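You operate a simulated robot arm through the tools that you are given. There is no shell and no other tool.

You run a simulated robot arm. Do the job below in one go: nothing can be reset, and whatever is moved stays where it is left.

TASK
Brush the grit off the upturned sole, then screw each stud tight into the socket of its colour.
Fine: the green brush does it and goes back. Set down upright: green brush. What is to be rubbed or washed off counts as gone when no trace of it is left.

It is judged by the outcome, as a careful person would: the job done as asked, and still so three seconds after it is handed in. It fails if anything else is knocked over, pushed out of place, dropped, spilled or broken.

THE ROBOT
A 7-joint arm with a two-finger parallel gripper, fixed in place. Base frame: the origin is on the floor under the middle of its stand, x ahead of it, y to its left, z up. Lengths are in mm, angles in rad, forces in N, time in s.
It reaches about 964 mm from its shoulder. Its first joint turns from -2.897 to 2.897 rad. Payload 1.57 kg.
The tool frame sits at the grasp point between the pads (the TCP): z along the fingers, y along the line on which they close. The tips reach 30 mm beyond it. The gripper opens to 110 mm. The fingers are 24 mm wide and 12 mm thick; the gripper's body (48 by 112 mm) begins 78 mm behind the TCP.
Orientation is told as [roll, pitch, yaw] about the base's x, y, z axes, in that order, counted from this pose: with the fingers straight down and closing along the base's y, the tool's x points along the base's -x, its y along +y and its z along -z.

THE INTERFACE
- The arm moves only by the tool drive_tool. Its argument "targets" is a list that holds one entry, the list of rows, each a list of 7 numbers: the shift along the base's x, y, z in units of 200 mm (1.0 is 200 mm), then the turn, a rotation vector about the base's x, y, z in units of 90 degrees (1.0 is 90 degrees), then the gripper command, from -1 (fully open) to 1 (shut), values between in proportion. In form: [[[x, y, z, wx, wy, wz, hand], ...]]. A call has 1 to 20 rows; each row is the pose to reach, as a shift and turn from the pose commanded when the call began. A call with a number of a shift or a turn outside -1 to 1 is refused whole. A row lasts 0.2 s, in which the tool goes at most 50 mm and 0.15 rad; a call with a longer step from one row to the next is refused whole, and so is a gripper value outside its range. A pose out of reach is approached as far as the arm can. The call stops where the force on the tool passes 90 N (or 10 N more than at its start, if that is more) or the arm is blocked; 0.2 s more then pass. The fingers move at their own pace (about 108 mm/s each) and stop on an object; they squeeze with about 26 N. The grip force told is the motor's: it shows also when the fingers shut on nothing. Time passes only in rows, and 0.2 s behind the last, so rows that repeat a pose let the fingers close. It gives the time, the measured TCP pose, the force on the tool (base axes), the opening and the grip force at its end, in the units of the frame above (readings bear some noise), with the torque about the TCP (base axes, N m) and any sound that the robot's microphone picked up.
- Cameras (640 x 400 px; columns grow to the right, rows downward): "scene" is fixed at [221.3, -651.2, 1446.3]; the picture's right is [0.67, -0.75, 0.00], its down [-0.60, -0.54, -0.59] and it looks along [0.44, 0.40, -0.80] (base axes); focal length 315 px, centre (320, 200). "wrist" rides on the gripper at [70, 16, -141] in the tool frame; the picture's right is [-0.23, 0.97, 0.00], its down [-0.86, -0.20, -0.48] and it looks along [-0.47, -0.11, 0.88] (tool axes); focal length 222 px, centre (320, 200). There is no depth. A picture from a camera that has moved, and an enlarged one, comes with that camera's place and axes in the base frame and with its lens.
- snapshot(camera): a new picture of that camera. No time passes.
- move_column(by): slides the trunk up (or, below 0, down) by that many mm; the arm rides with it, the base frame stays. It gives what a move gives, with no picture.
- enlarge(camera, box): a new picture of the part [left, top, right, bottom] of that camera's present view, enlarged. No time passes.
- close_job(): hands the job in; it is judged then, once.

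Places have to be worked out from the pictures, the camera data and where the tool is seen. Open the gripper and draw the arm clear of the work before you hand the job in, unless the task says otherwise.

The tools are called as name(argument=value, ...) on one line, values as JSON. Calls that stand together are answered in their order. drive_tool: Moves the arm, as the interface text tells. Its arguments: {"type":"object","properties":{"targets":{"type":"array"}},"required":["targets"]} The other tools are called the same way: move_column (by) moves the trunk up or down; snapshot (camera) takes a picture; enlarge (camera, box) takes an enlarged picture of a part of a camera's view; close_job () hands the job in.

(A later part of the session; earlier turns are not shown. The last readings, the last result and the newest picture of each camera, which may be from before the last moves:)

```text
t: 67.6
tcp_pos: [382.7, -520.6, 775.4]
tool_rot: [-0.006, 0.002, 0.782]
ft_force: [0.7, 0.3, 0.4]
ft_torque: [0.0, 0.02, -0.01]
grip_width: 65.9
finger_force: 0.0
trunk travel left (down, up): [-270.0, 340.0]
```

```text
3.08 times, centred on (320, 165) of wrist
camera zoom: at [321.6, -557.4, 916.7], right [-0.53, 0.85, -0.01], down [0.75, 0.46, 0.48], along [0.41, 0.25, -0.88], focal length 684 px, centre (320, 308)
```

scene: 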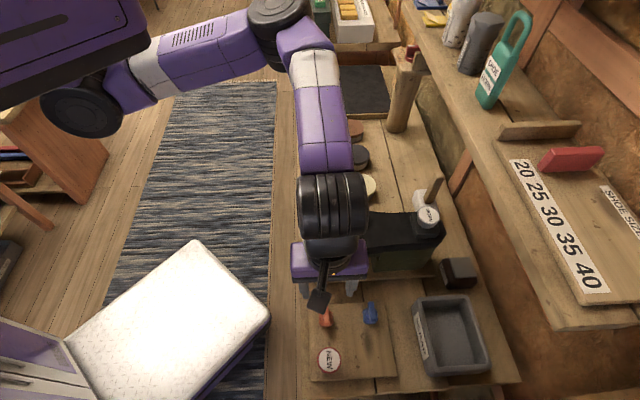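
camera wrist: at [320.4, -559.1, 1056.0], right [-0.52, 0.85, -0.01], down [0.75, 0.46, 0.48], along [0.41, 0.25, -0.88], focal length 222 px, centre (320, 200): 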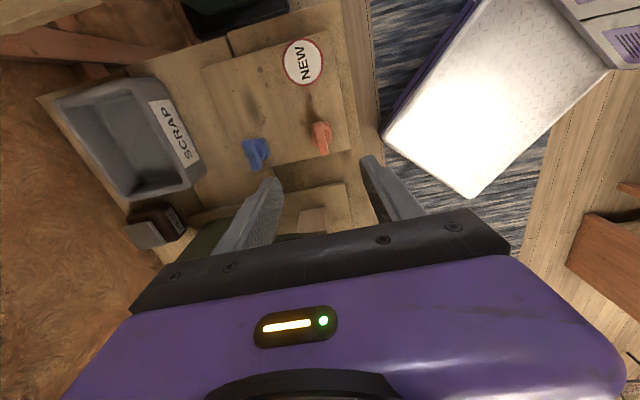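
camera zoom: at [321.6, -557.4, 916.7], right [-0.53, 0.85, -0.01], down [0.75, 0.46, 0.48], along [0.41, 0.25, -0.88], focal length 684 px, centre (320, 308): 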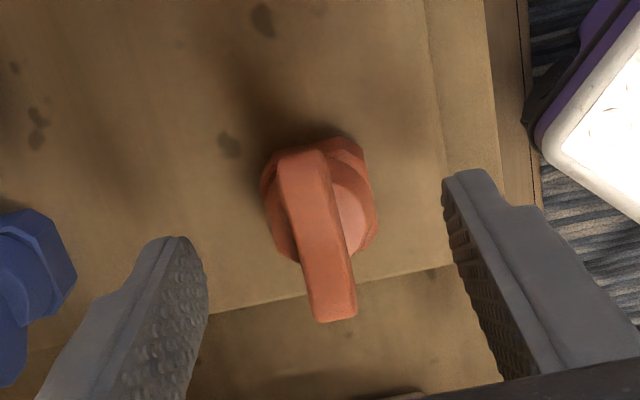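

The bar is centred between the fingers to within about 1.5 mm. I'll nudge that out, lower to z ≈ 757 and close on the bar.

drive_tool(targets=[[[0.004, -0.004, -0.03, 0, 0, 0, -0.2], [0.004, -0.004, -0.06, 0, 0, 0, -0.2], [0.004, -0.004, -0.09, 0, 0, 0, -0.2], [0.004, -0.004, -0.09, 0, 0, 0, 0.3], [0.004, -0.004, -0.09, 0, 0, 0, 1], [0.004, -0.004, -0.09, 0, 0, 0, 1], [0.004, -0.004, -0.09, 0, 0, 0, 1], [0.004, -0.004, -0.09, 0, 0, 0, 1]]])

enlarge(camera="wrist", box=[240, 100, 400, 230])

enlarge(camera="scene", box=[296, 290, 376, 340])

```text
t: 69.4
tcp_pos: [382.9, -521.1, 756.9]
tool_rot: [-0.002, 0.002, 0.782]
ft_force: [-6.9, 9.0, -0.3]
ft_torque: [0.43, 0.15, 0.46]
grip_width: 30.9
finger_force: 25.9
trunk travel left (down, up): [-270.0, 340.0]
```

```text
3.08 times, centred on (320, 165) of wrist
camera zoom: at [321.8, -557.2, 897.8], right [-0.53, 0.85, 0.0], down [0.75, 0.46, 0.48], along [0.41, 0.25, -0.88], focal length 684 px, centre (320, 308)
```

zoom: 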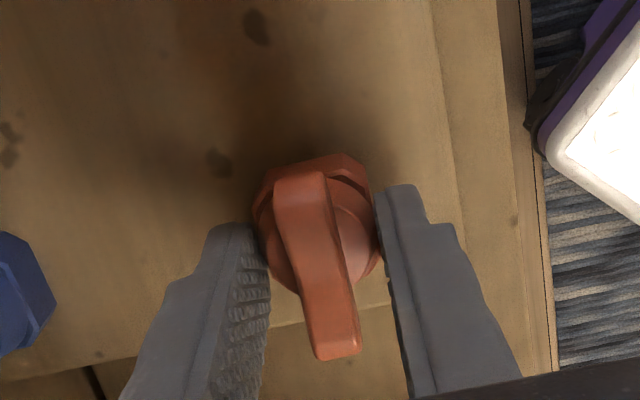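

```text
8.00 times, centred on (336, 315) of scene
camera zoom: at [221.3, -651.2, 1446.3], right [0.67, -0.75, 0.0], down [-0.6, -0.54, -0.59], along [0.44, 0.4, -0.8], focal length 2517 px, centre (192, -720)
```

zoom: 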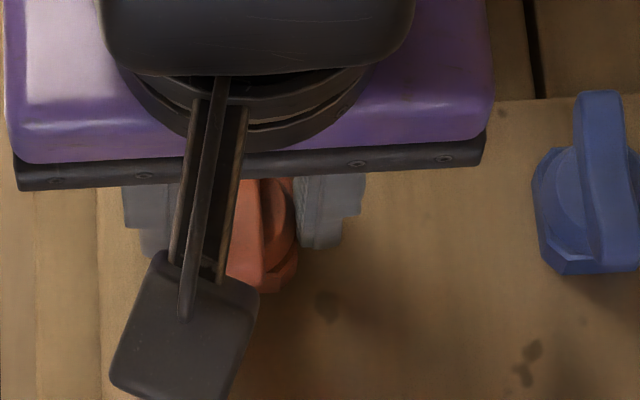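

Width 30.9 mm means the tips closed on the stud's round body below the bar, and the side force shows I'm about 2 mm off-centre. The bar top is about z 760 and the boss about 733, so I'll open, rise to z ≈ 767, re-centre and close on the bar.

drive_tool(targets=[[[0, 0, 0, 0, 0, 0, 0.2], [0, 0, 0, 0, 0, 0, 0.1], [-0.007, 0.007, 0.02, 0, 0, 0, 0.1], [-0.007, 0.007, 0.05, 0, 0, 0, 0.1], [-0.007, 0.007, 0.05, 0, 0, 0, 0.1], [-0.007, 0.007, 0.05, 0, 0, 0, 0.6], [-0.007, 0.007, 0.05, 0, 0, 0, 1], [-0.007, 0.007, 0.05, 0, 0, 0, 1], [-0.007, 0.007, 0.05, 0, 0, 0, 1]]])

enlarge(camera="wrist", box=[240, 100, 400, 230])

```text
t: 71.4
tcp_pos: [381.8, -519.2, 766.7]
tool_rot: [-0.005, 0.001, 0.783]
ft_force: [0.5, -0.3, -0.5]
ft_torque: [-0.01, -0.01, 0.02]
grip_width: 24.8
finger_force: 25.9
trunk travel left (down, up): [-270.0, 340.0]
```

```text
3.08 times, centred on (320, 165) of wrist
camera zoom: at [321.2, -555.4, 908.5], right [-0.53, 0.85, -0.01], down [0.75, 0.46, 0.48], along [0.41, 0.25, -0.88], focal length 684 px, centre (320, 308)
```

zoom: 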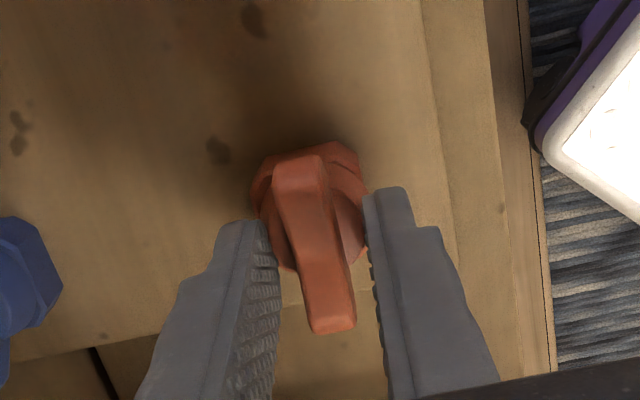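

24.8 mm means I'm still on a smaller round boss. I'll open and go up another 9 mm to catch only the bar.

drive_tool(targets=[[[0, 0, 0, 0, 0, 0, 0.3], [0, 0, 0, 0, 0, 0, 0.2], [0, 0, 0.02, 0, 0, 0, 0.2], [0, 0, 0.045, 0, 0, 0, 0.2], [0, 0, 0.045, 0, 0, 0, 0.2], [0, 0, 0.045, 0, 0, 0, 0.7], [0, 0, 0.045, 0, 0, 0, 1], [0, 0, 0.045, 0, 0, 0, 1], [0, 0, 0.045, 0, 0, 0, 1]]])

enlarge(camera="wrist", box=[240, 100, 400, 230])

enlarge(camera="scene", box=[296, 280, 376, 330])

```text
t: 73.4
tcp_pos: [383.7, -520.3, 775.5]
tool_rot: [-0.007, 0.002, 0.782]
ft_force: [0.4, -1.0, -0.8]
ft_torque: [0.01, -0.03, 0.0]
grip_width: 10.6
finger_force: 25.8
trunk travel left (down, up): [-270.0, 340.0]
```

```text
3.08 times, centred on (320, 165) of wrist
camera zoom: at [321.7, -555.2, 917.0], right [-0.53, 0.85, -0.01], down [0.75, 0.46, 0.48], along [0.41, 0.25, -0.88], focal length 684 px, centre (320, 308)
```

zoom: 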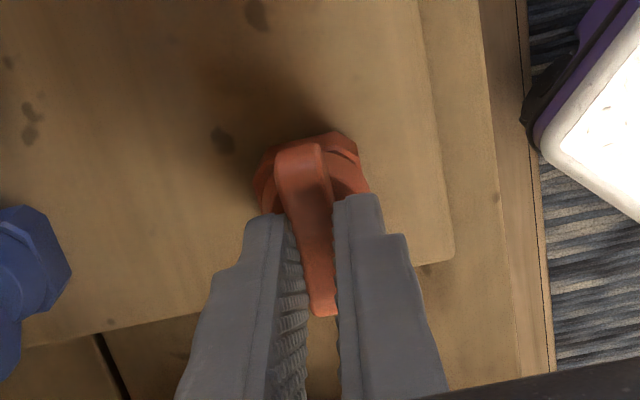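

```text
8.00 times, centred on (336, 305) of scene
camera zoom: at [221.3, -651.2, 1446.3], right [0.67, -0.75, 0.0], down [-0.6, -0.54, -0.59], along [0.44, 0.4, -0.8], focal length 2517 px, centre (192, -640)
```

zoom: 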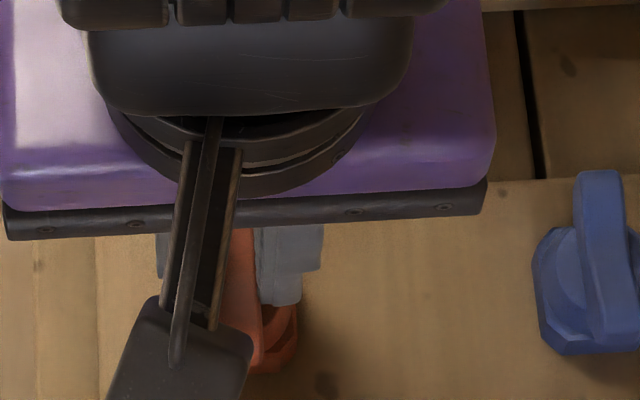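

Width 10.6 mm means the bar itself is gripped. I'll test-lift it slowly by 10 mm.

drive_tool(targets=[[[0, 0, 0.01, 0, 0, 0, 1], [0, 0, 0.02, 0, 0, 0, 1], [0, 0, 0.03, 0, 0, 0, 1], [0, 0, 0.04, 0, 0, 0, 1], [0, 0, 0.05, 0, 0, 0, 1], [0, 0, 0.05, 0, 0, 0, 1]]])

enlarge(camera="wrist", box=[240, 100, 400, 230])

enlarge(camera="scene", box=[296, 280, 376, 330])

```text
t: 74.8
tcp_pos: [383.3, -519.7, 784.8]
tool_rot: [-0.005, 0.001, 0.782]
ft_force: [-0.3, -0.4, 0.1]
ft_torque: [0.01, 0.02, 0.03]
grip_width: 10.5
finger_force: 26.2
trunk travel left (down, up): [-270.0, 340.0]
```

```text
3.08 times, centred on (320, 165) of wrist
camera zoom: at [321.5, -555.3, 926.9], right [-0.53, 0.85, -0.01], down [0.75, 0.46, 0.48], along [0.41, 0.25, -0.88], focal length 684 px, centre (320, 308)
```

zoom: 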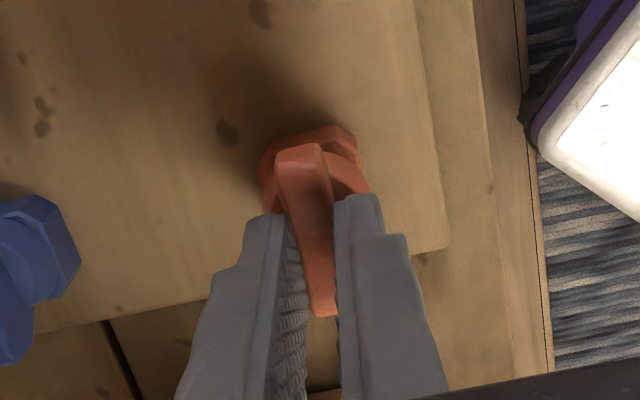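

```text
8.00 times, centred on (336, 305) of scene
camera zoom: at [221.3, -651.2, 1446.3], right [0.67, -0.75, 0.0], down [-0.6, -0.54, -0.59], along [0.44, 0.4, -0.8], focal length 2517 px, centre (192, -640)
```

zoom: 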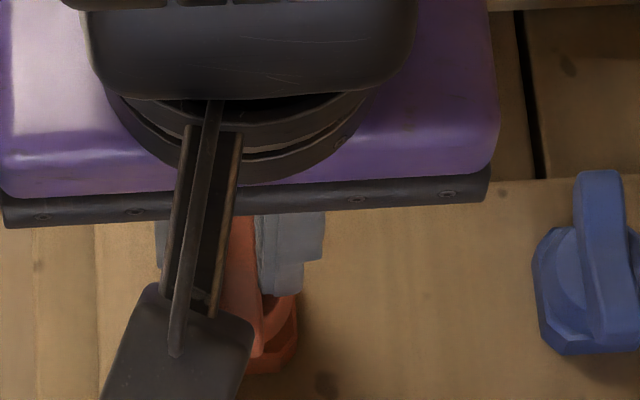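

The bar stayed fixed relative to the fingers while the octagonal base stayed on the plate, so the stud seems to be lifting out of an octagonal holder. I'll lift further and check.

drive_tool(targets=[[[0, 0, 0.02, 0, 0, 0, 1], [0, 0, 0.05, 0, 0, 0, 1], [0, 0, 0.1, 0, 0, 0, 1], [0, 0, 0.17, 0, 0, 0, 1], [0, 0, 0.25, 0, 0, 0, 1], [0, 0, 0.33, 0, 0, 0, 1], [0, 0, 0.4, 0, 0, 0, 1], [0, 0, 0.4, 0, 0, 0, 1]]])

snapshot(camera="wrist")

enlarge(camera="scene", box=[286, 260, 386, 330])

enlarge(camera="wrist", box=[240, 80, 400, 210])

```text
t: 76.6
tcp_pos: [384.5, -519.6, 866.5]
tool_rot: [-0.006, 0.003, 0.783]
ft_force: [-0.1, 0.6, -0.6]
ft_torque: [-0.01, 0.0, -0.03]
grip_width: 10.5
finger_force: 25.4
trunk travel left (down, up): [-270.0, 340.0]
```

```text
taken
camera wrist: at [322.0, -554.9, 1008.1], right [-0.53, 0.85, -0.01], down [0.75, 0.46, 0.48], along [0.41, 0.25, -0.88], focal length 222 px, centre (320, 200)
```

wrist: 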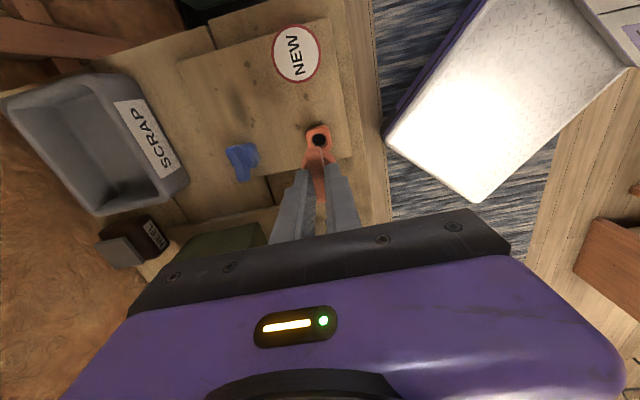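

```text
5.71 times, centred on (336, 295) of scene
camera zoom: at [221.3, -651.2, 1446.3], right [0.67, -0.75, 0.0], down [-0.6, -0.54, -0.59], along [0.44, 0.4, -0.8], focal length 1798 px, centre (229, -343)
```

zoom: 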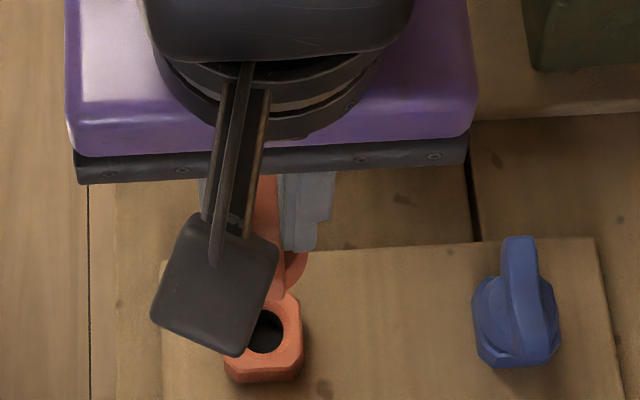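

```text
3.08 times, centred on (320, 145) of wrist
camera zoom: at [322.0, -554.9, 1008.1], right [-0.53, 0.85, -0.01], down [0.75, 0.46, 0.48], along [0.41, 0.25, -0.88], focal length 684 px, centre (320, 369)
```

zoom: 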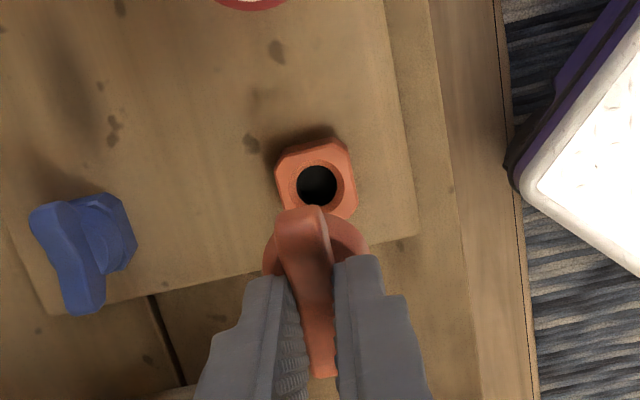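

The stud is out: bar, round boss and a pin, lifted from an octagonal holder. I'll raise it to z ≈ 970 and carry it over the orange socket at about (482, -443).

drive_tool(targets=[[[0, 0, 0.15, 0, 0, 0, 1], [0, 0, 0.35, 0, 0, 0, 1], [0.03, 0.02, 0.5, 0, 0, 0, 1], [0.1, 0.07, 0.52, 0, 0, 0, 1], [0.22, 0.17, 0.52, 0, 0, 0, 1], [0.34, 0.27, 0.52, 0, 0, 0, 1], [0.44, 0.35, 0.52, 0, 0, 0, 1], [0.494, 0.3865, 0.52, 0, 0, 0, 1], [0.494, 0.3865, 0.52, 0, 0, 0, 1]]])

snapshot(camera="wrist")

enlarge(camera="wrist", box=[240, 80, 400, 210])

enlarge(camera="scene", box=[286, 170, 386, 250])

```text
t: 78.6
tcp_pos: [482.4, -441.4, 969.7]
tool_rot: [-0.006, 0.003, 0.781]
ft_force: [-1.0, 0.6, -1.1]
ft_torque: [-0.01, 0.0, -0.03]
grip_width: 10.7
finger_force: 26.0
trunk travel left (down, up): [-270.0, 340.0]
```

```text
taken
camera wrist: at [420.5, -477.4, 1111.4], right [-0.53, 0.85, -0.01], down [0.75, 0.46, 0.48], along [0.41, 0.25, -0.88], focal length 222 px, centre (320, 200)
```

wrist: 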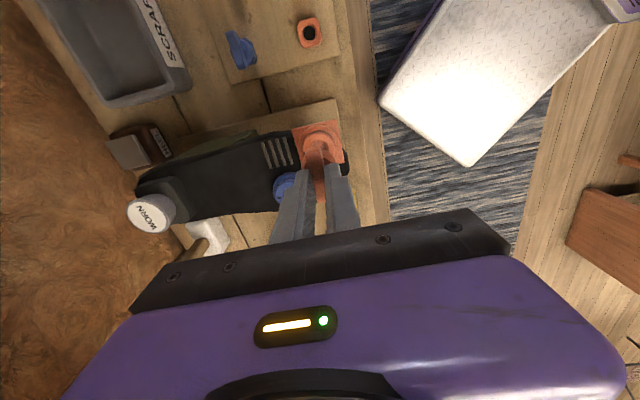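

```text
3.08 times, centred on (320, 145) of wrist
camera zoom: at [420.5, -477.4, 1111.4], right [-0.53, 0.85, -0.01], down [0.75, 0.46, 0.48], along [0.41, 0.25, -0.88], focal length 684 px, centre (320, 369)
```

zoom: 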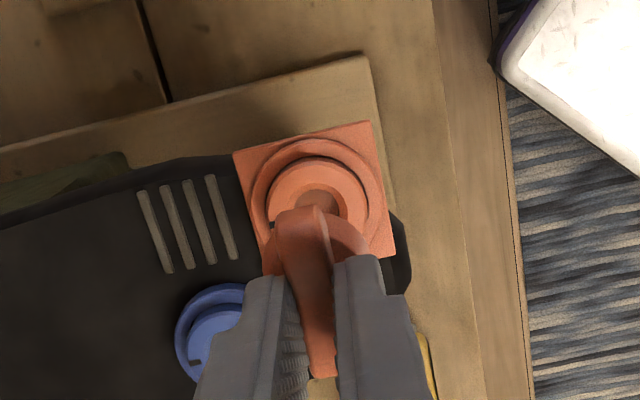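

```text
5.00 times, centred on (336, 210) of scene
camera zoom: at [221.3, -651.2, 1446.3], right [0.67, -0.75, 0.0], down [-0.6, -0.54, -0.59], along [0.44, 0.4, -0.8], focal length 1573 px, centre (240, 150)
```

zoom: 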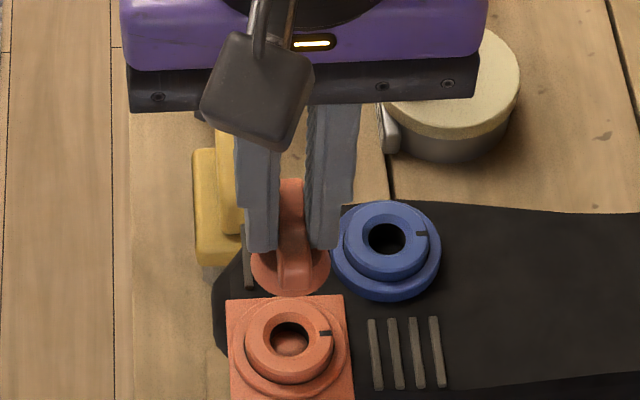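

The stud hangs just above the socket. I'll zoom both cameras for a precise alignment measurement.

enlarge(camera="scene", box=[326, 205, 366, 245])

enlarge(camera="wrist", box=[290, 115, 354, 185])

```text
10.00 times, centred on (346, 225) of scene
camera zoom: at [221.3, -651.2, 1446.3], right [0.67, -0.75, 0.0], down [-0.6, -0.54, -0.59], along [0.44, 0.4, -0.8], focal length 3146 px, centre (60, -50)
```

zoom: 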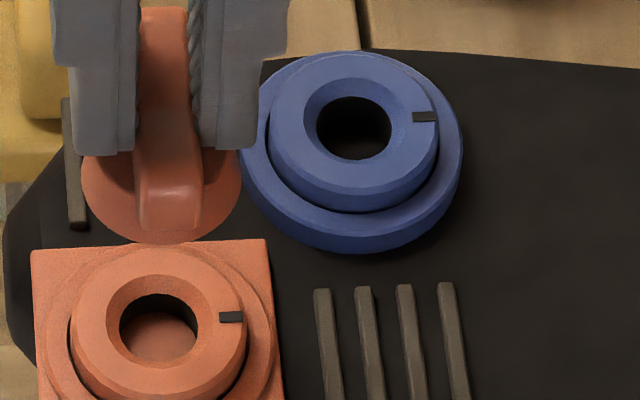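

```text
5.71 times, centred on (322, 150) of wrist
camera zoom: at [420.5, -477.4, 1111.4], right [-0.53, 0.85, -0.01], down [0.75, 0.46, 0.48], along [0.41, 0.25, -0.88], focal length 1269 px, centre (309, 486)
```

zoom: 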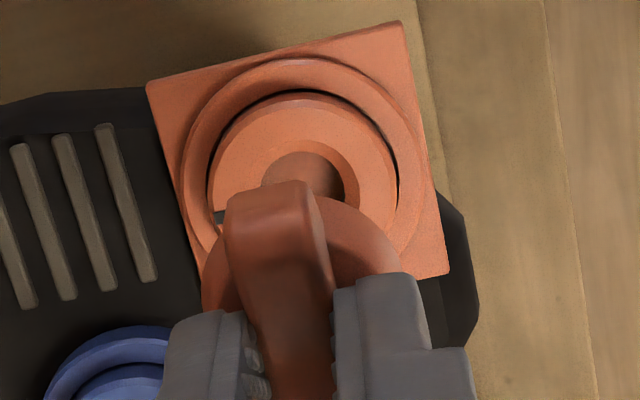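

Across the bench (e2), the socket is about 1 mm towards the wall from the stud. Along the bench (e1) is poorly resolved from this viewpoint, so I'll turn the hand by −90° in place and measure that axis sideways too.

drive_tool(targets=[[[0.0035, -0.0035, 0, 0, 0, -0.09, 1], [0.0035, -0.0035, 0, 0, 0, -0.18, 1], [0.0035, -0.0035, 0, 0, 0, -0.27, 1], [0.0035, -0.0035, 0, 0, 0, -0.36, 1], [0.0035, -0.0035, 0, 0, 0, -0.45, 1], [0.0035, -0.0035, 0, 0, 0, -0.54, 1], [0.0035, -0.0035, 0, 0, 0, -0.63, 1], [0.0035, -0.0035, 0, 0, 0, -0.72, 1], [0.0035, -0.0035, 0, 0, 0, -0.81, 1], [0.0035, -0.0035, 0, 0, 0, -0.9, 1], [0.0035, -0.0035, 0, 0, 0, -0.99, 1], [0.0035, -0.0035, 0, 0, 0, -1.0, 1], [0.0035, -0.0035, 0, 0, 0, -1.0, 1]]])

snapshot(camera="wrist")

enlarge(camera="wrist", box=[290, 115, 354, 185])

enlarge(camera="scene", box=[316, 195, 376, 245])

```text
t: 81.4
tcp_pos: [483.4, -444.5, 968.9]
tool_rot: [-0.007, 0.003, -0.789]
ft_force: [0.2, 0.4, 0.0]
ft_torque: [0.01, -0.02, 0.0]
grip_width: 10.4
finger_force: 26.0
trunk travel left (down, up): [-270.0, 340.0]
```

```text
taken
camera wrist: at [446.4, -380.5, 1110.4], right [0.85, 0.52, -0.01], down [0.46, -0.75, 0.48], along [0.25, -0.41, -0.88], focal length 222 px, centre (320, 200)
```

wrist: 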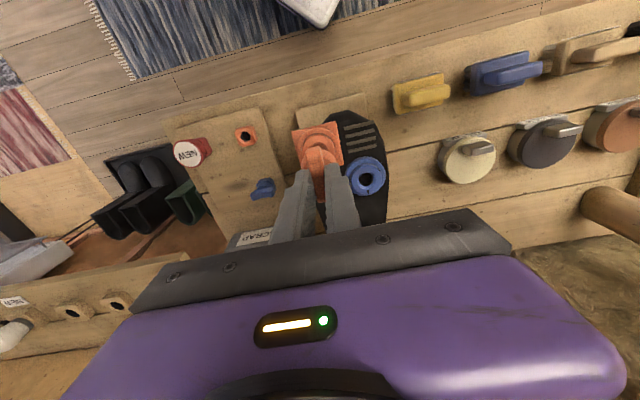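

```text
5.71 times, centred on (322, 150) of wrist
camera zoom: at [446.4, -380.5, 1110.4], right [0.85, 0.52, -0.01], down [0.46, -0.75, 0.48], along [0.25, -0.41, -0.88], focal length 1269 px, centre (309, 486)
```

zoom: 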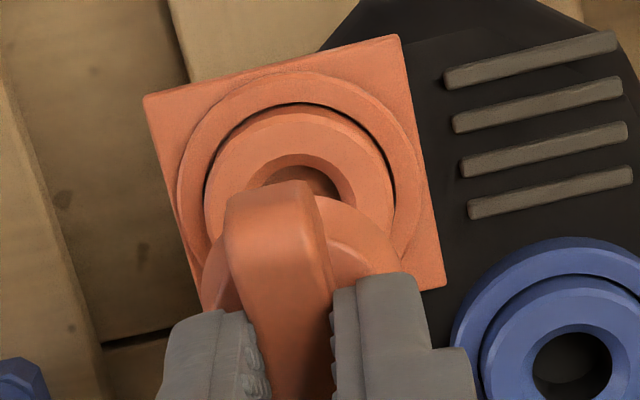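

```text
8.00 times, centred on (346, 220) of scene
camera zoom: at [221.3, -651.2, 1446.3], right [0.67, -0.75, 0.0], down [-0.6, -0.54, -0.59], along [0.44, 0.4, -0.8], focal length 2517 px, centre (112, 40)
```

zoom: 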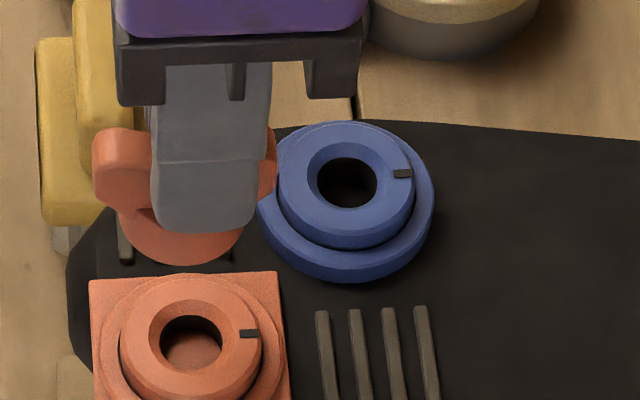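

Now the scene view shows the bar end-on to the finger, and the stud looks off-centre in the grip along the bar. I'll zoom in to measure that.

enlarge(camera="scene", box=[325, 205, 357, 235])

enlarge(camera="wrist", box=[300, 135, 350, 180])

```text
13.33 times, centred on (341, 220) of scene
camera zoom: at [221.3, -651.2, 1446.3], right [0.67, -0.75, 0.0], down [-0.6, -0.54, -0.59], along [0.44, 0.4, -0.8], focal length 4194 px, centre (40, -67)
```

zoom: 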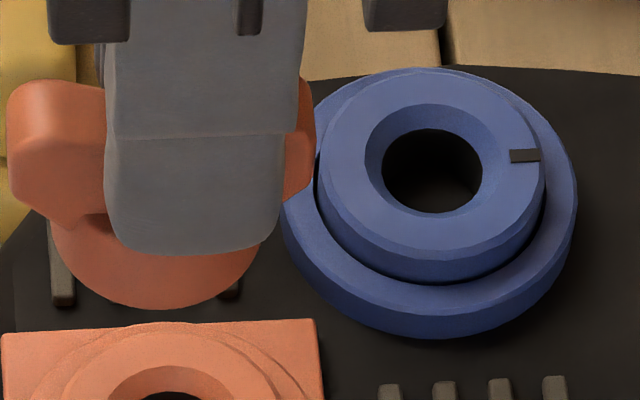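

```text
8.89 times, centred on (325, 158) of wrist
camera zoom: at [446.4, -380.5, 1110.4], right [0.85, 0.52, -0.01], down [0.46, -0.75, 0.48], along [0.25, -0.41, -0.88], focal length 1974 px, centre (276, 578)
```

zoom: 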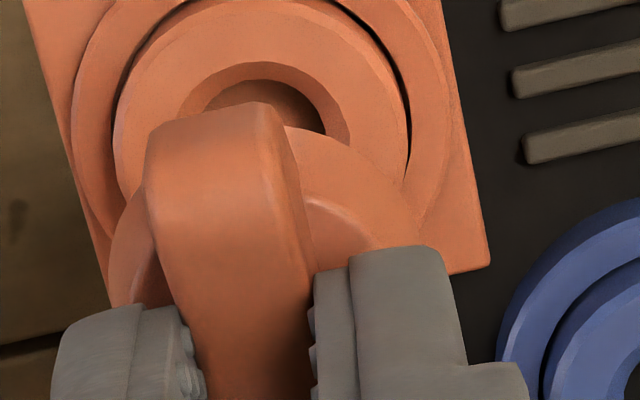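

The stud axis is about 3.5 mm off the grip centre along the bar, and the socket works out at e1≈25.6, e2≈654.8 in commanded coordinates. I'll turn back to yaw +0.785 with the TCP placed so the stud's own axis is over the hole, then verify.

drive_tool(targets=[[[0.0048, 0.0065, 0, 0, 0, 0.09, 1], [0.0048, 0.0065, 0, 0, 0, 0.18, 1], [0.0048, 0.0065, 0, 0, 0, 0.27, 1], [0.0048, 0.0065, 0, 0, 0, 0.36, 1], [0.0048, 0.0065, 0, 0, 0, 0.45, 1], [0.0048, 0.0065, 0, 0, 0, 0.54, 1], [0.0048, 0.0065, 0, 0, 0, 0.63, 1], [0.0048, 0.0065, 0, 0, 0, 0.72, 1], [0.0048, 0.0065, 0, 0, 0, 0.81, 1], [0.0048, 0.0065, 0, 0, 0, 0.9, 1], [0.0048, 0.0065, 0, 0, 0, 0.99, 1], [0.0048, 0.0065, 0, 0, 0, 1.0, 1], [0.0048, 0.0065, 0, 0, 0, 1.0, 1]]])

drive_tool(targets=[[[0, 0, -0.05, 0, 0, 0, 1], [0, 0, -0.1, 0, 0, 0, 1], [0, 0, -0.125, 0, 0, 0, 1], [0, 0, -0.125, 0, 0, 0, 1]]])

enlarge(camera="scene", box=[319, 205, 359, 245])

enlarge(camera="wrist", box=[290, 115, 354, 185])

```text
t: 84.2
tcp_pos: [484.6, -441.9, 970.0]
tool_rot: [-0.005, 0.002, 0.784]
ft_force: [0.3, -0.1, -0.5]
ft_torque: [0.03, 0.0, 0.02]
grip_width: 10.5
finger_force: 26.2
trunk travel left (down, up): [-270.0, 340.0]
```

```text
t: 85.2
tcp_pos: [483.3, -441.5, 944.1]
tool_rot: [-0.006, -0.001, 0.782]
ft_force: [0.3, -0.2, -0.9]
ft_torque: [0.0, 0.0, 0.02]
grip_width: 10.7
finger_force: 25.8
trunk travel left (down, up): [-270.0, 340.0]
```

```text
10.00 times, centred on (339, 225) of scene
camera zoom: at [221.3, -651.2, 1446.3], right [0.67, -0.75, 0.0], down [-0.6, -0.54, -0.59], along [0.44, 0.4, -0.8], focal length 3146 px, centre (130, -50)
```

zoom: 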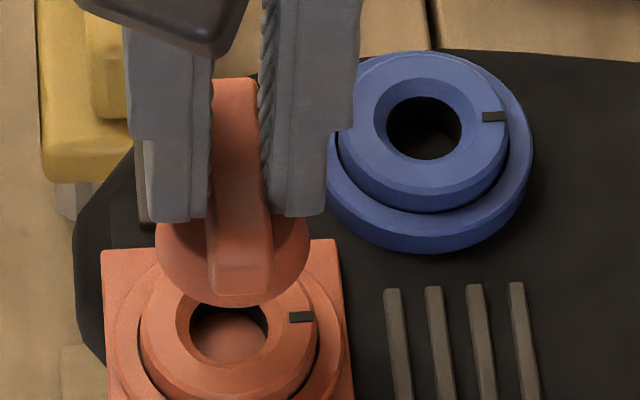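

```text
5.71 times, centred on (322, 150) of wrist
camera zoom: at [422.2, -477.2, 1084.9], right [-0.53, 0.85, -0.01], down [0.75, 0.46, 0.48], along [0.41, 0.25, -0.88], focal length 1269 px, centre (309, 486)
```

zoom: 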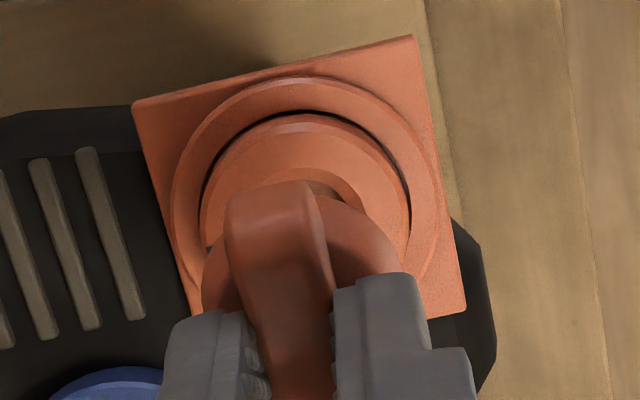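

Both views agree to within about half a millimetre across, and e1 is consistent too. The pin must be short (under about 14 mm). I'll lower 18 mm and look again before engaging.

drive_tool(targets=[[[0, 0, -0.03, 0, 0, 0, 1], [0, 0, -0.06, 0, 0, 0, 1], [0, 0, -0.09, 0, 0, 0, 1], [0, 0, -0.09, 0, 0, 0, 1]]])

enlarge(camera="scene", box=[319, 205, 359, 245])

enlarge(camera="wrist", box=[290, 115, 354, 185])

```text
t: 86.2
tcp_pos: [483.5, -442.2, 926.0]
tool_rot: [-0.006, 0.002, 0.781]
ft_force: [0.3, 0.7, -0.1]
ft_torque: [0.01, -0.02, 0.0]
grip_width: 10.6
finger_force: 26.3
trunk travel left (down, up): [-270.0, 340.0]
```

```text
10.00 times, centred on (339, 225) of scene
camera zoom: at [221.3, -651.2, 1446.3], right [0.67, -0.75, 0.0], down [-0.6, -0.54, -0.59], along [0.44, 0.4, -0.8], focal length 3146 px, centre (130, -50)
```

zoom: 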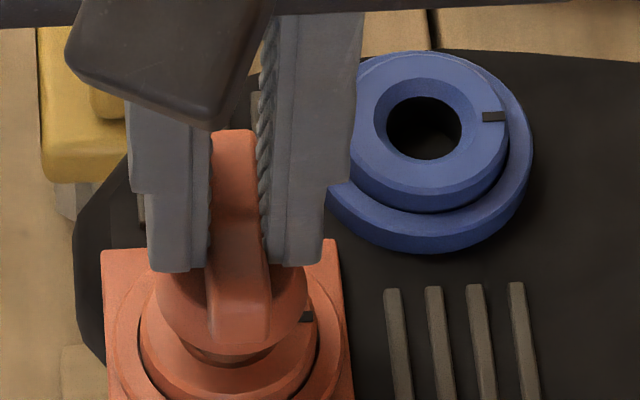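

```text
5.71 times, centred on (322, 150) of wrist
camera zoom: at [421.7, -478.1, 1067.7], right [-0.53, 0.85, -0.01], down [0.75, 0.46, 0.48], along [0.41, 0.25, -0.88], focal length 1269 px, centre (309, 486)
```

zoom: 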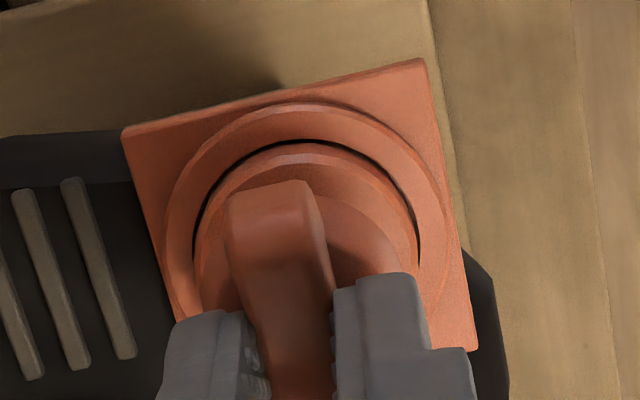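

Well aligned. I'll lower in small steps now, watching the contact force.

drive_tool(targets=[[[0, 0, -0.02, 0, 0, 0, 1], [0, 0, -0.04, 0, 0, 0, 1], [0, 0, -0.04, 0, 0, 0, 1]]])

drive_tool(targets=[[[0, 0, -0.01, 0, 0, 0, 1], [0, 0, -0.02, 0, 0, 0, 1], [0, 0, -0.02, 0, 0, 0, 1]]])

```text
t: 87.0
tcp_pos: [484.8, -443.3, 918.1]
tool_rot: [-0.006, 0.001, 0.783]
ft_force: [0.6, -0.7, -0.9]
ft_torque: [-0.02, -0.02, 0.01]
grip_width: 10.5
finger_force: 25.8
trunk travel left (down, up): [-270.0, 340.0]
```

```text
t: 87.8
tcp_pos: [483.8, -443.2, 915.0]
tool_rot: [-0.005, 0.002, 0.782]
ft_force: [0.7, -0.7, -0.8]
ft_torque: [-0.01, -0.01, -0.01]
grip_width: 10.5
finger_force: 26.1
trunk travel left (down, up): [-270.0, 340.0]
```

No contact yet at z 915, so I'll continue in 3–4 mm steps.

drive_tool(targets=[[[0, 0, -0.01, 0, 0, 0, 1], [0, 0, -0.02, 0, 0, 0, 1], [0, 0, -0.02, 0, 0, 0, 1]]])

drive_tool(targets=[[[0, 0, -0.01, 0, 0, 0, 1], [0, 0, -0.015, 0, 0, 0, 1], [0, 0, -0.015, 0, 0, 0, 1]]])

enlarge(camera="scene", box=[319, 205, 359, 245])

```text
t: 88.6
tcp_pos: [482.5, -442.6, 911.4]
tool_rot: [-0.008, 0.003, 0.784]
ft_force: [-1.1, 2.4, 21.7]
ft_torque: [0.1, 0.09, 0.01]
grip_width: 10.5
finger_force: 26.4
trunk travel left (down, up): [-270.0, 340.0]
```

```text
t: 89.4
tcp_pos: [485.7, -442.7, 907.2]
tool_rot: [-0.006, 0.003, 0.781]
ft_force: [-5.8, 1.3, 25.9]
ft_torque: [-0.03, 0.2, -0.03]
grip_width: 10.8
finger_force: 26.2
trunk travel left (down, up): [-270.0, 340.0]
```

```text
10.00 times, centred on (339, 225) of scene
camera zoom: at [221.3, -651.2, 1446.3], right [0.67, -0.75, 0.0], down [-0.6, -0.54, -0.59], along [0.44, 0.4, -0.8], focal length 3146 px, centre (130, -50)
```

zoom: 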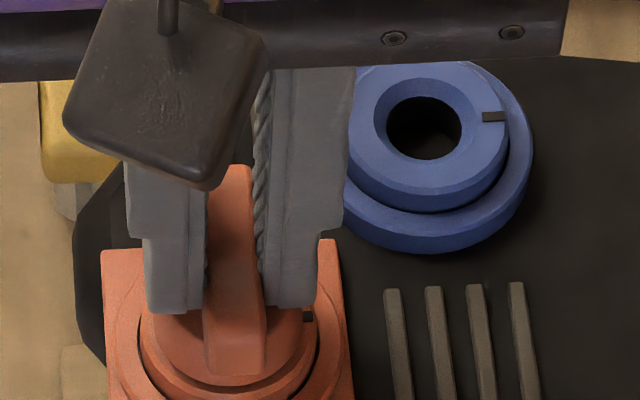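

Contact began at about z 911 and the grip slid 4 mm down the bar. I'll look closely at how the stud sits in the socket mouth.

enlarge(camera="wrist", box=[285, 120, 361, 200])

enlarge(camera="scene", box=[328, 220, 358, 250])

```text
5.00 times, centred on (323, 160) of wrist
camera zoom: at [421.9, -477.2, 1050.3], right [-0.52, 0.85, -0.01], down [0.75, 0.46, 0.48], along [0.41, 0.24, -0.88], focal length 1111 px, centre (305, 400)
```

zoom: 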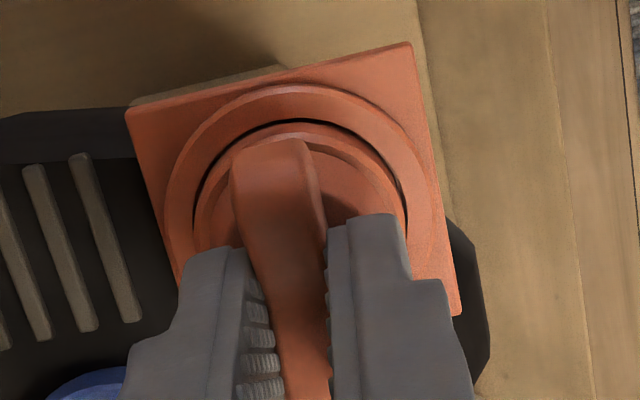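

```text
13.33 times, centred on (343, 235) of scene
camera zoom: at [221.3, -651.2, 1446.3], right [0.67, -0.75, 0.0], down [-0.6, -0.54, -0.59], along [0.44, 0.4, -0.8], focal length 4194 px, centre (13, -267)
```

zoom: 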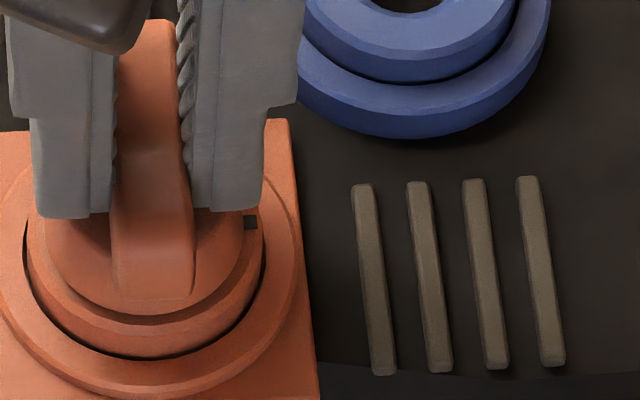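

The stud's pin is in the hole with the rim only a few mm above the socket boss, ready to be screwed. I'll open, shift about 3.5 mm to grip on the stud's axis, and close again.

drive_tool(targets=[[[0, 0, 0, 0, 0, 0, 0.6], [0, 0, 0.003, 0, 0, 0, 0.4], [-0.006, -0.006, 0.007, 0, 0, 0, 0.4], [-0.0125, -0.0125, 0.007, 0, 0, 0, 0.4], [-0.0125, -0.0125, 0.007, 0, 0, 0, 0.4]]])

enlarge(camera="scene", box=[319, 205, 359, 245])

enlarge(camera="wrist", box=[285, 120, 361, 200])

```text
t: 90.6
tcp_pos: [482.4, -443.7, 907.6]
tool_rot: [-0.004, 0.001, 0.781]
ft_force: [0.5, 0.2, -0.2]
ft_torque: [0.02, -0.01, 0.01]
grip_width: 33.0
finger_force: 0.0
trunk travel left (down, up): [-270.0, 340.0]
```

```text
10.00 times, centred on (339, 225) of scene
camera zoom: at [221.3, -651.2, 1446.3], right [0.67, -0.75, 0.0], down [-0.6, -0.54, -0.59], along [0.44, 0.4, -0.8], focal length 3146 px, centre (130, -50)
```

zoom: 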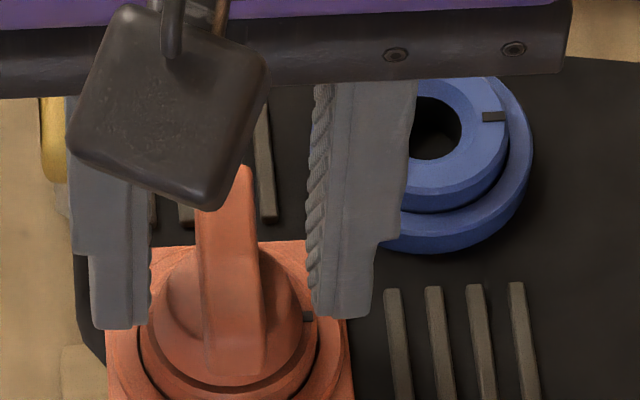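

```text
5.00 times, centred on (323, 160) of wrist
camera zoom: at [419.9, -479.4, 1049.2], right [-0.53, 0.85, -0.01], down [0.75, 0.46, 0.48], along [0.41, 0.25, -0.88], focal length 1111 px, centre (305, 400)
```

zoom: 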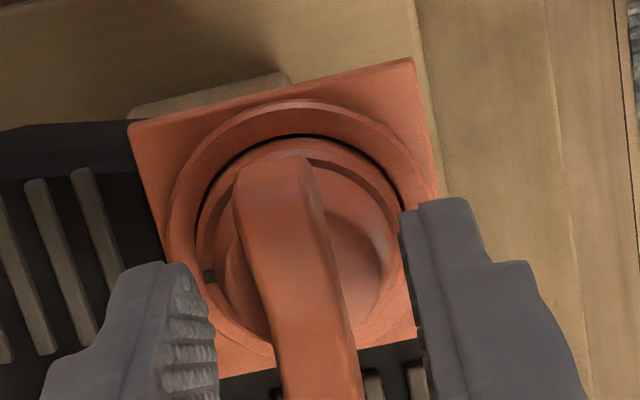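

The stud stands on its own in the socket and the hand is centred on its axis. I'll close on the bar and turn clockwise by 90°, pressing lightly, while watching torque and listening for sound.

drive_tool(targets=[[[0, 0, 0, 0, 0, 0, 0.7], [0, 0, 0, 0, 0, 0, 1], [0, 0, 0, 0, 0, 0, 1], [0, 0, 0, 0, 0, 0, 1]]])

drive_tool(targets=[[[0, 0, -0.001, 0, 0, -0.09, 1], [0, 0, -0.002, 0, 0, -0.18, 1], [0, 0, -0.003, 0, 0, -0.27, 1], [0, 0, -0.004, 0, 0, -0.36, 1], [0, 0, -0.005, 0, 0, -0.45, 1], [0, 0, -0.006, 0, 0, -0.54, 1], [0, 0, -0.007, 0, 0, -0.63, 1], [0, 0, -0.008, 0, 0, -0.72, 1], [0, 0, -0.009, 0, 0, -0.81, 1], [0, 0, -0.01, 0, 0, -0.9, 1], [0, 0, -0.01, 0, 0, -0.98, 1]]])

enlarge(camera="scene", box=[319, 205, 359, 245])

enlarge(camera="wrist", box=[285, 120, 361, 200])

```text
t: 91.6
tcp_pos: [481.4, -444.8, 909.0]
tool_rot: [-0.006, 0.003, 0.781]
ft_force: [0.9, 0.3, 15.0]
ft_torque: [-0.32, -0.31, -0.03]
grip_width: 10.8
finger_force: 25.9
trunk travel left (down, up): [-270.0, 340.0]
```

```text
t: 94.0
tcp_pos: [481.8, -444.9, 909.3]
tool_rot: [-0.006, 0.001, -0.761]
ft_force: [14.3, -2.1, 42.9]
ft_torque: [-0.44, -0.02, 0.04]
grip_width: 11.0
finger_force: 26.0
trunk travel left (down, up): [-270.0, 340.0]
```

```text
10.00 times, centred on (339, 225) of scene
camera zoom: at [221.3, -651.2, 1446.3], right [0.67, -0.75, 0.0], down [-0.6, -0.54, -0.59], along [0.44, 0.4, -0.8], focal length 3146 px, centre (130, -50)
```

zoom: 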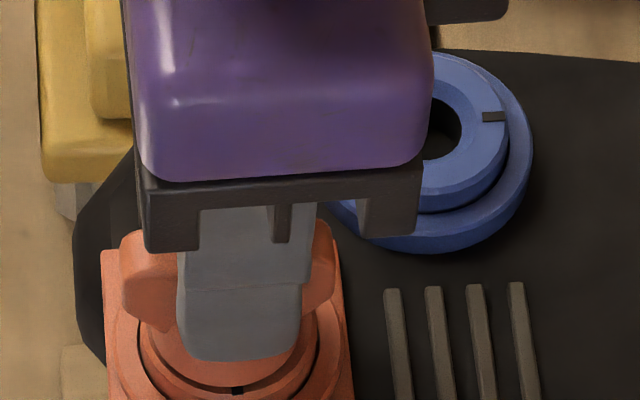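

```text
5.00 times, centred on (323, 160) of wrist
camera zoom: at [442.3, -383.1, 1049.7], right [0.83, 0.55, -0.01], down [0.49, -0.73, 0.48], along [0.26, -0.4, -0.88], focal length 1111 px, centre (305, 400)
```

zoom: 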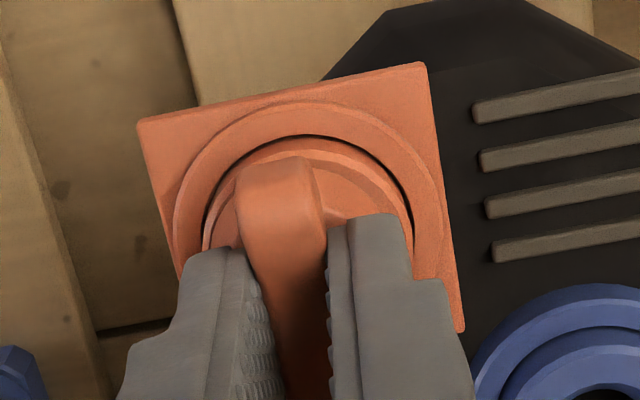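

The socket's dark mark has turned 90° with the stud, so turning is engaging. The upward force is 43 N, so I'm pressing too hard; I'll ease up 2 mm and look closely.

drive_tool(targets=[[[0, 0, 0.01, 0, 0, 0, 1], [0, 0, 0.01, 0, 0, 0, 1]]])

enlarge(camera="scene", box=[324, 218, 360, 252])

enlarge(camera="wrist", box=[285, 120, 361, 200])

```text
t: 94.6
tcp_pos: [481.9, -444.9, 909.1]
tool_rot: [-0.007, -0.001, -0.756]
ft_force: [16.2, -7.9, 26.8]
ft_torque: [-0.72, -0.11, -0.01]
grip_width: 10.6
finger_force: 26.2
trunk travel left (down, up): [-270.0, 340.0]
```

```text
11.76 times, centred on (342, 235) of scene
camera zoom: at [221.3, -651.2, 1446.3], right [0.67, -0.75, 0.0], down [-0.6, -0.54, -0.59], along [0.44, 0.4, -0.8], focal length 3701 px, centre (61, -212)
```

zoom: 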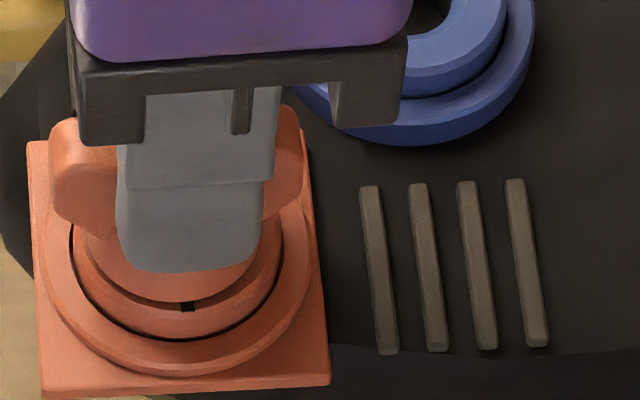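

```text
5.00 times, centred on (323, 160) of wrist
camera zoom: at [442.1, -383.5, 1049.8], right [0.83, 0.55, -0.01], down [0.49, -0.73, 0.48], along [0.26, -0.4, -0.88], focal length 1111 px, centre (305, 400)
```

zoom: 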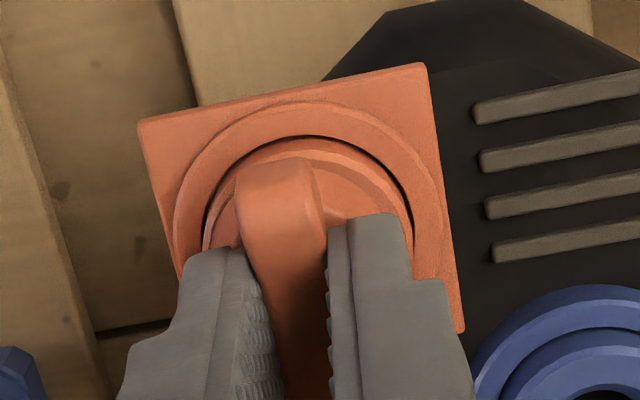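

The rim sits on the socket's rotating inner ring. I'll relieve the residual forces (up 2 mm and 0.8 mm towards the wall) and keep turning clockwise another 90°.

drive_tool(targets=[[[0.003, -0.003, 0.01, 0, 0, 0, 1], [0.003, -0.003, 0.01, 0, 0, -0.09, 1], [0.003, -0.003, 0.01, 0, 0, -0.18, 1], [0.003, -0.003, 0.01, 0, 0, -0.27, 1], [0.003, -0.003, 0.01, 0, 0, -0.36, 1], [0.003, -0.003, 0.01, 0, 0, -0.45, 1], [0.003, -0.003, 0.01, 0, 0, -0.45, 1]]])

enlarge(camera="scene", box=[324, 218, 360, 252])

```text
t: 96.2
tcp_pos: [481.9, -444.3, 910.3]
tool_rot: [-0.008, 0.002, -1.465]
ft_force: [-4.2, -2.5, -11.3]
ft_torque: [-0.34, 0.12, 1.61]
grip_width: 28.1
finger_force: 26.2
trunk travel left (down, up): [-270.0, 340.0]
```

```text
11.76 times, centred on (342, 235) of scene
camera zoom: at [221.3, -651.2, 1446.3], right [0.67, -0.75, 0.0], down [-0.6, -0.54, -0.59], along [0.44, 0.4, -0.8], focal length 3701 px, centre (61, -212)
```

zoom: 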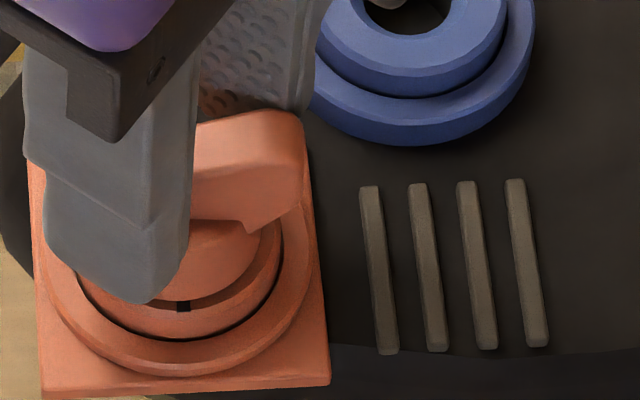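

Torque rose to 1.6 N·m and the fingers were forced to 28 mm while the mark stayed put. So the stud has hit its stop and is tight after about a quarter turn. I'll open, rotate back to line up with the bar, and check it.

drive_tool(targets=[[[0, 0, 0, 0, 0, 0, 0.3], [0, 0, 0, 0, 0, 0, 0.0], [0, 0, 0, 0, 0, 0, 0.0], [0, 0, 0.02, 0, 0, 0.09, 0.0], [0, 0, 0.05, 0, 0, 0.18, 0.0], [0, 0, 0.1, 0, 0, 0.27, 0.0], [0, 0, 0.15, 0, 0, 0.36, 0.0], [0, 0, 0.2, 0, 0, 0.45, 0.0], [0, 0, 0.2, 0, 0, 0.45, 0.0]]])

enlarge(camera="scene", box=[324, 208, 360, 252])

enlarge(camera="wrist", box=[270, 100, 370, 200])

```text
t: 98.2
tcp_pos: [481.8, -445.4, 951.9]
tool_rot: [-0.006, 0.004, -0.755]
ft_force: [-0.2, 0.3, 0.0]
ft_torque: [0.02, -0.02, -0.04]
grip_width: 54.9
finger_force: 0.1
trunk travel left (down, up): [-270.0, 340.0]
```

```text
9.09 times, centred on (342, 230) of scene
camera zoom: at [221.3, -651.2, 1446.3], right [0.67, -0.75, 0.0], down [-0.6, -0.54, -0.59], along [0.44, 0.4, -0.8], focal length 2860 px, centre (120, -73)
```

zoom: 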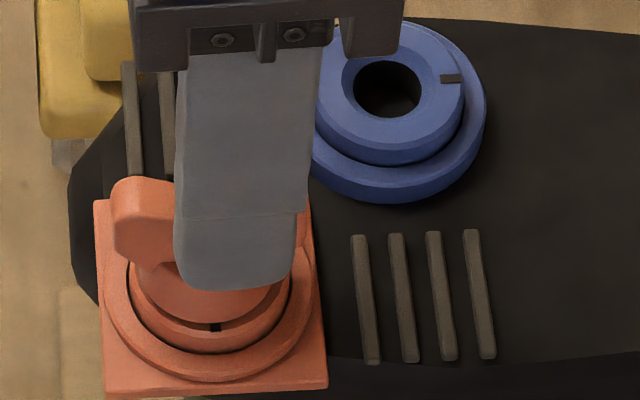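

```text
4.00 times, centred on (320, 150) of wrist
camera zoom: at [442.4, -383.1, 1093.3], right [0.83, 0.55, -0.01], down [0.49, -0.73, 0.48], along [0.26, -0.4, -0.88], focal length 888 px, centre (320, 400)
```

zoom: 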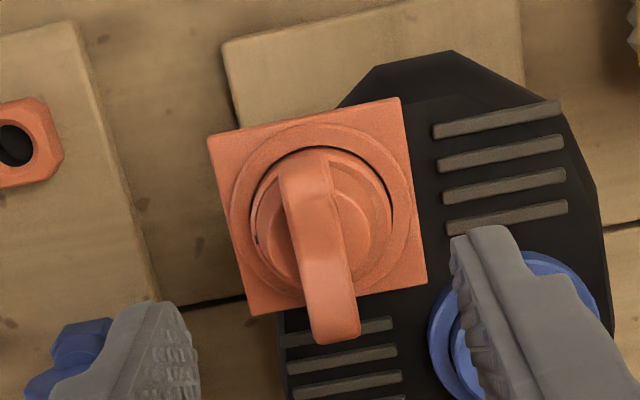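

The orange stud is upright in its socket with the mark a quarter turn round. I'll zoom in to check how it's seated.

enlarge(camera="scene", box=[328, 220, 356, 248])

enlarge(camera="wrist", box=[290, 120, 350, 190])

```text
14.29 times, centred on (342, 234) of scene
camera zoom: at [221.3, -651.2, 1446.3], right [0.67, -0.75, 0.0], down [-0.6, -0.54, -0.59], along [0.44, 0.4, -0.8], focal length 4494 px, centre (6, -286)
```

zoom: 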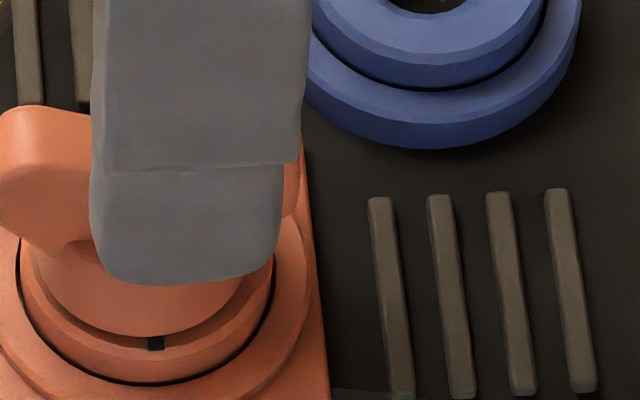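

```text
5.71 times, centred on (320, 155) of wrist
camera zoom: at [442.4, -383.1, 1093.3], right [0.83, 0.55, -0.01], down [0.49, -0.73, 0.48], along [0.26, -0.4, -0.88], focal length 1269 px, centre (320, 457)
```

zoom: 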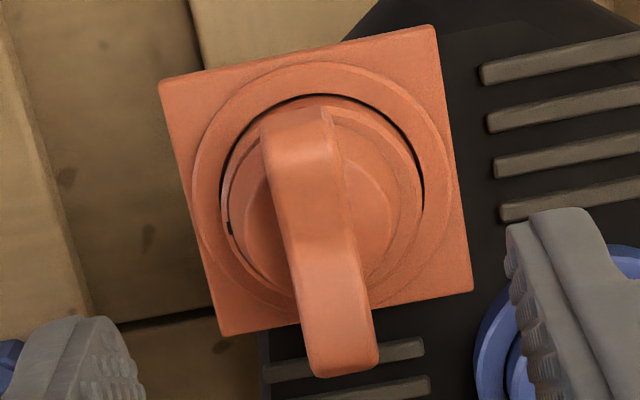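

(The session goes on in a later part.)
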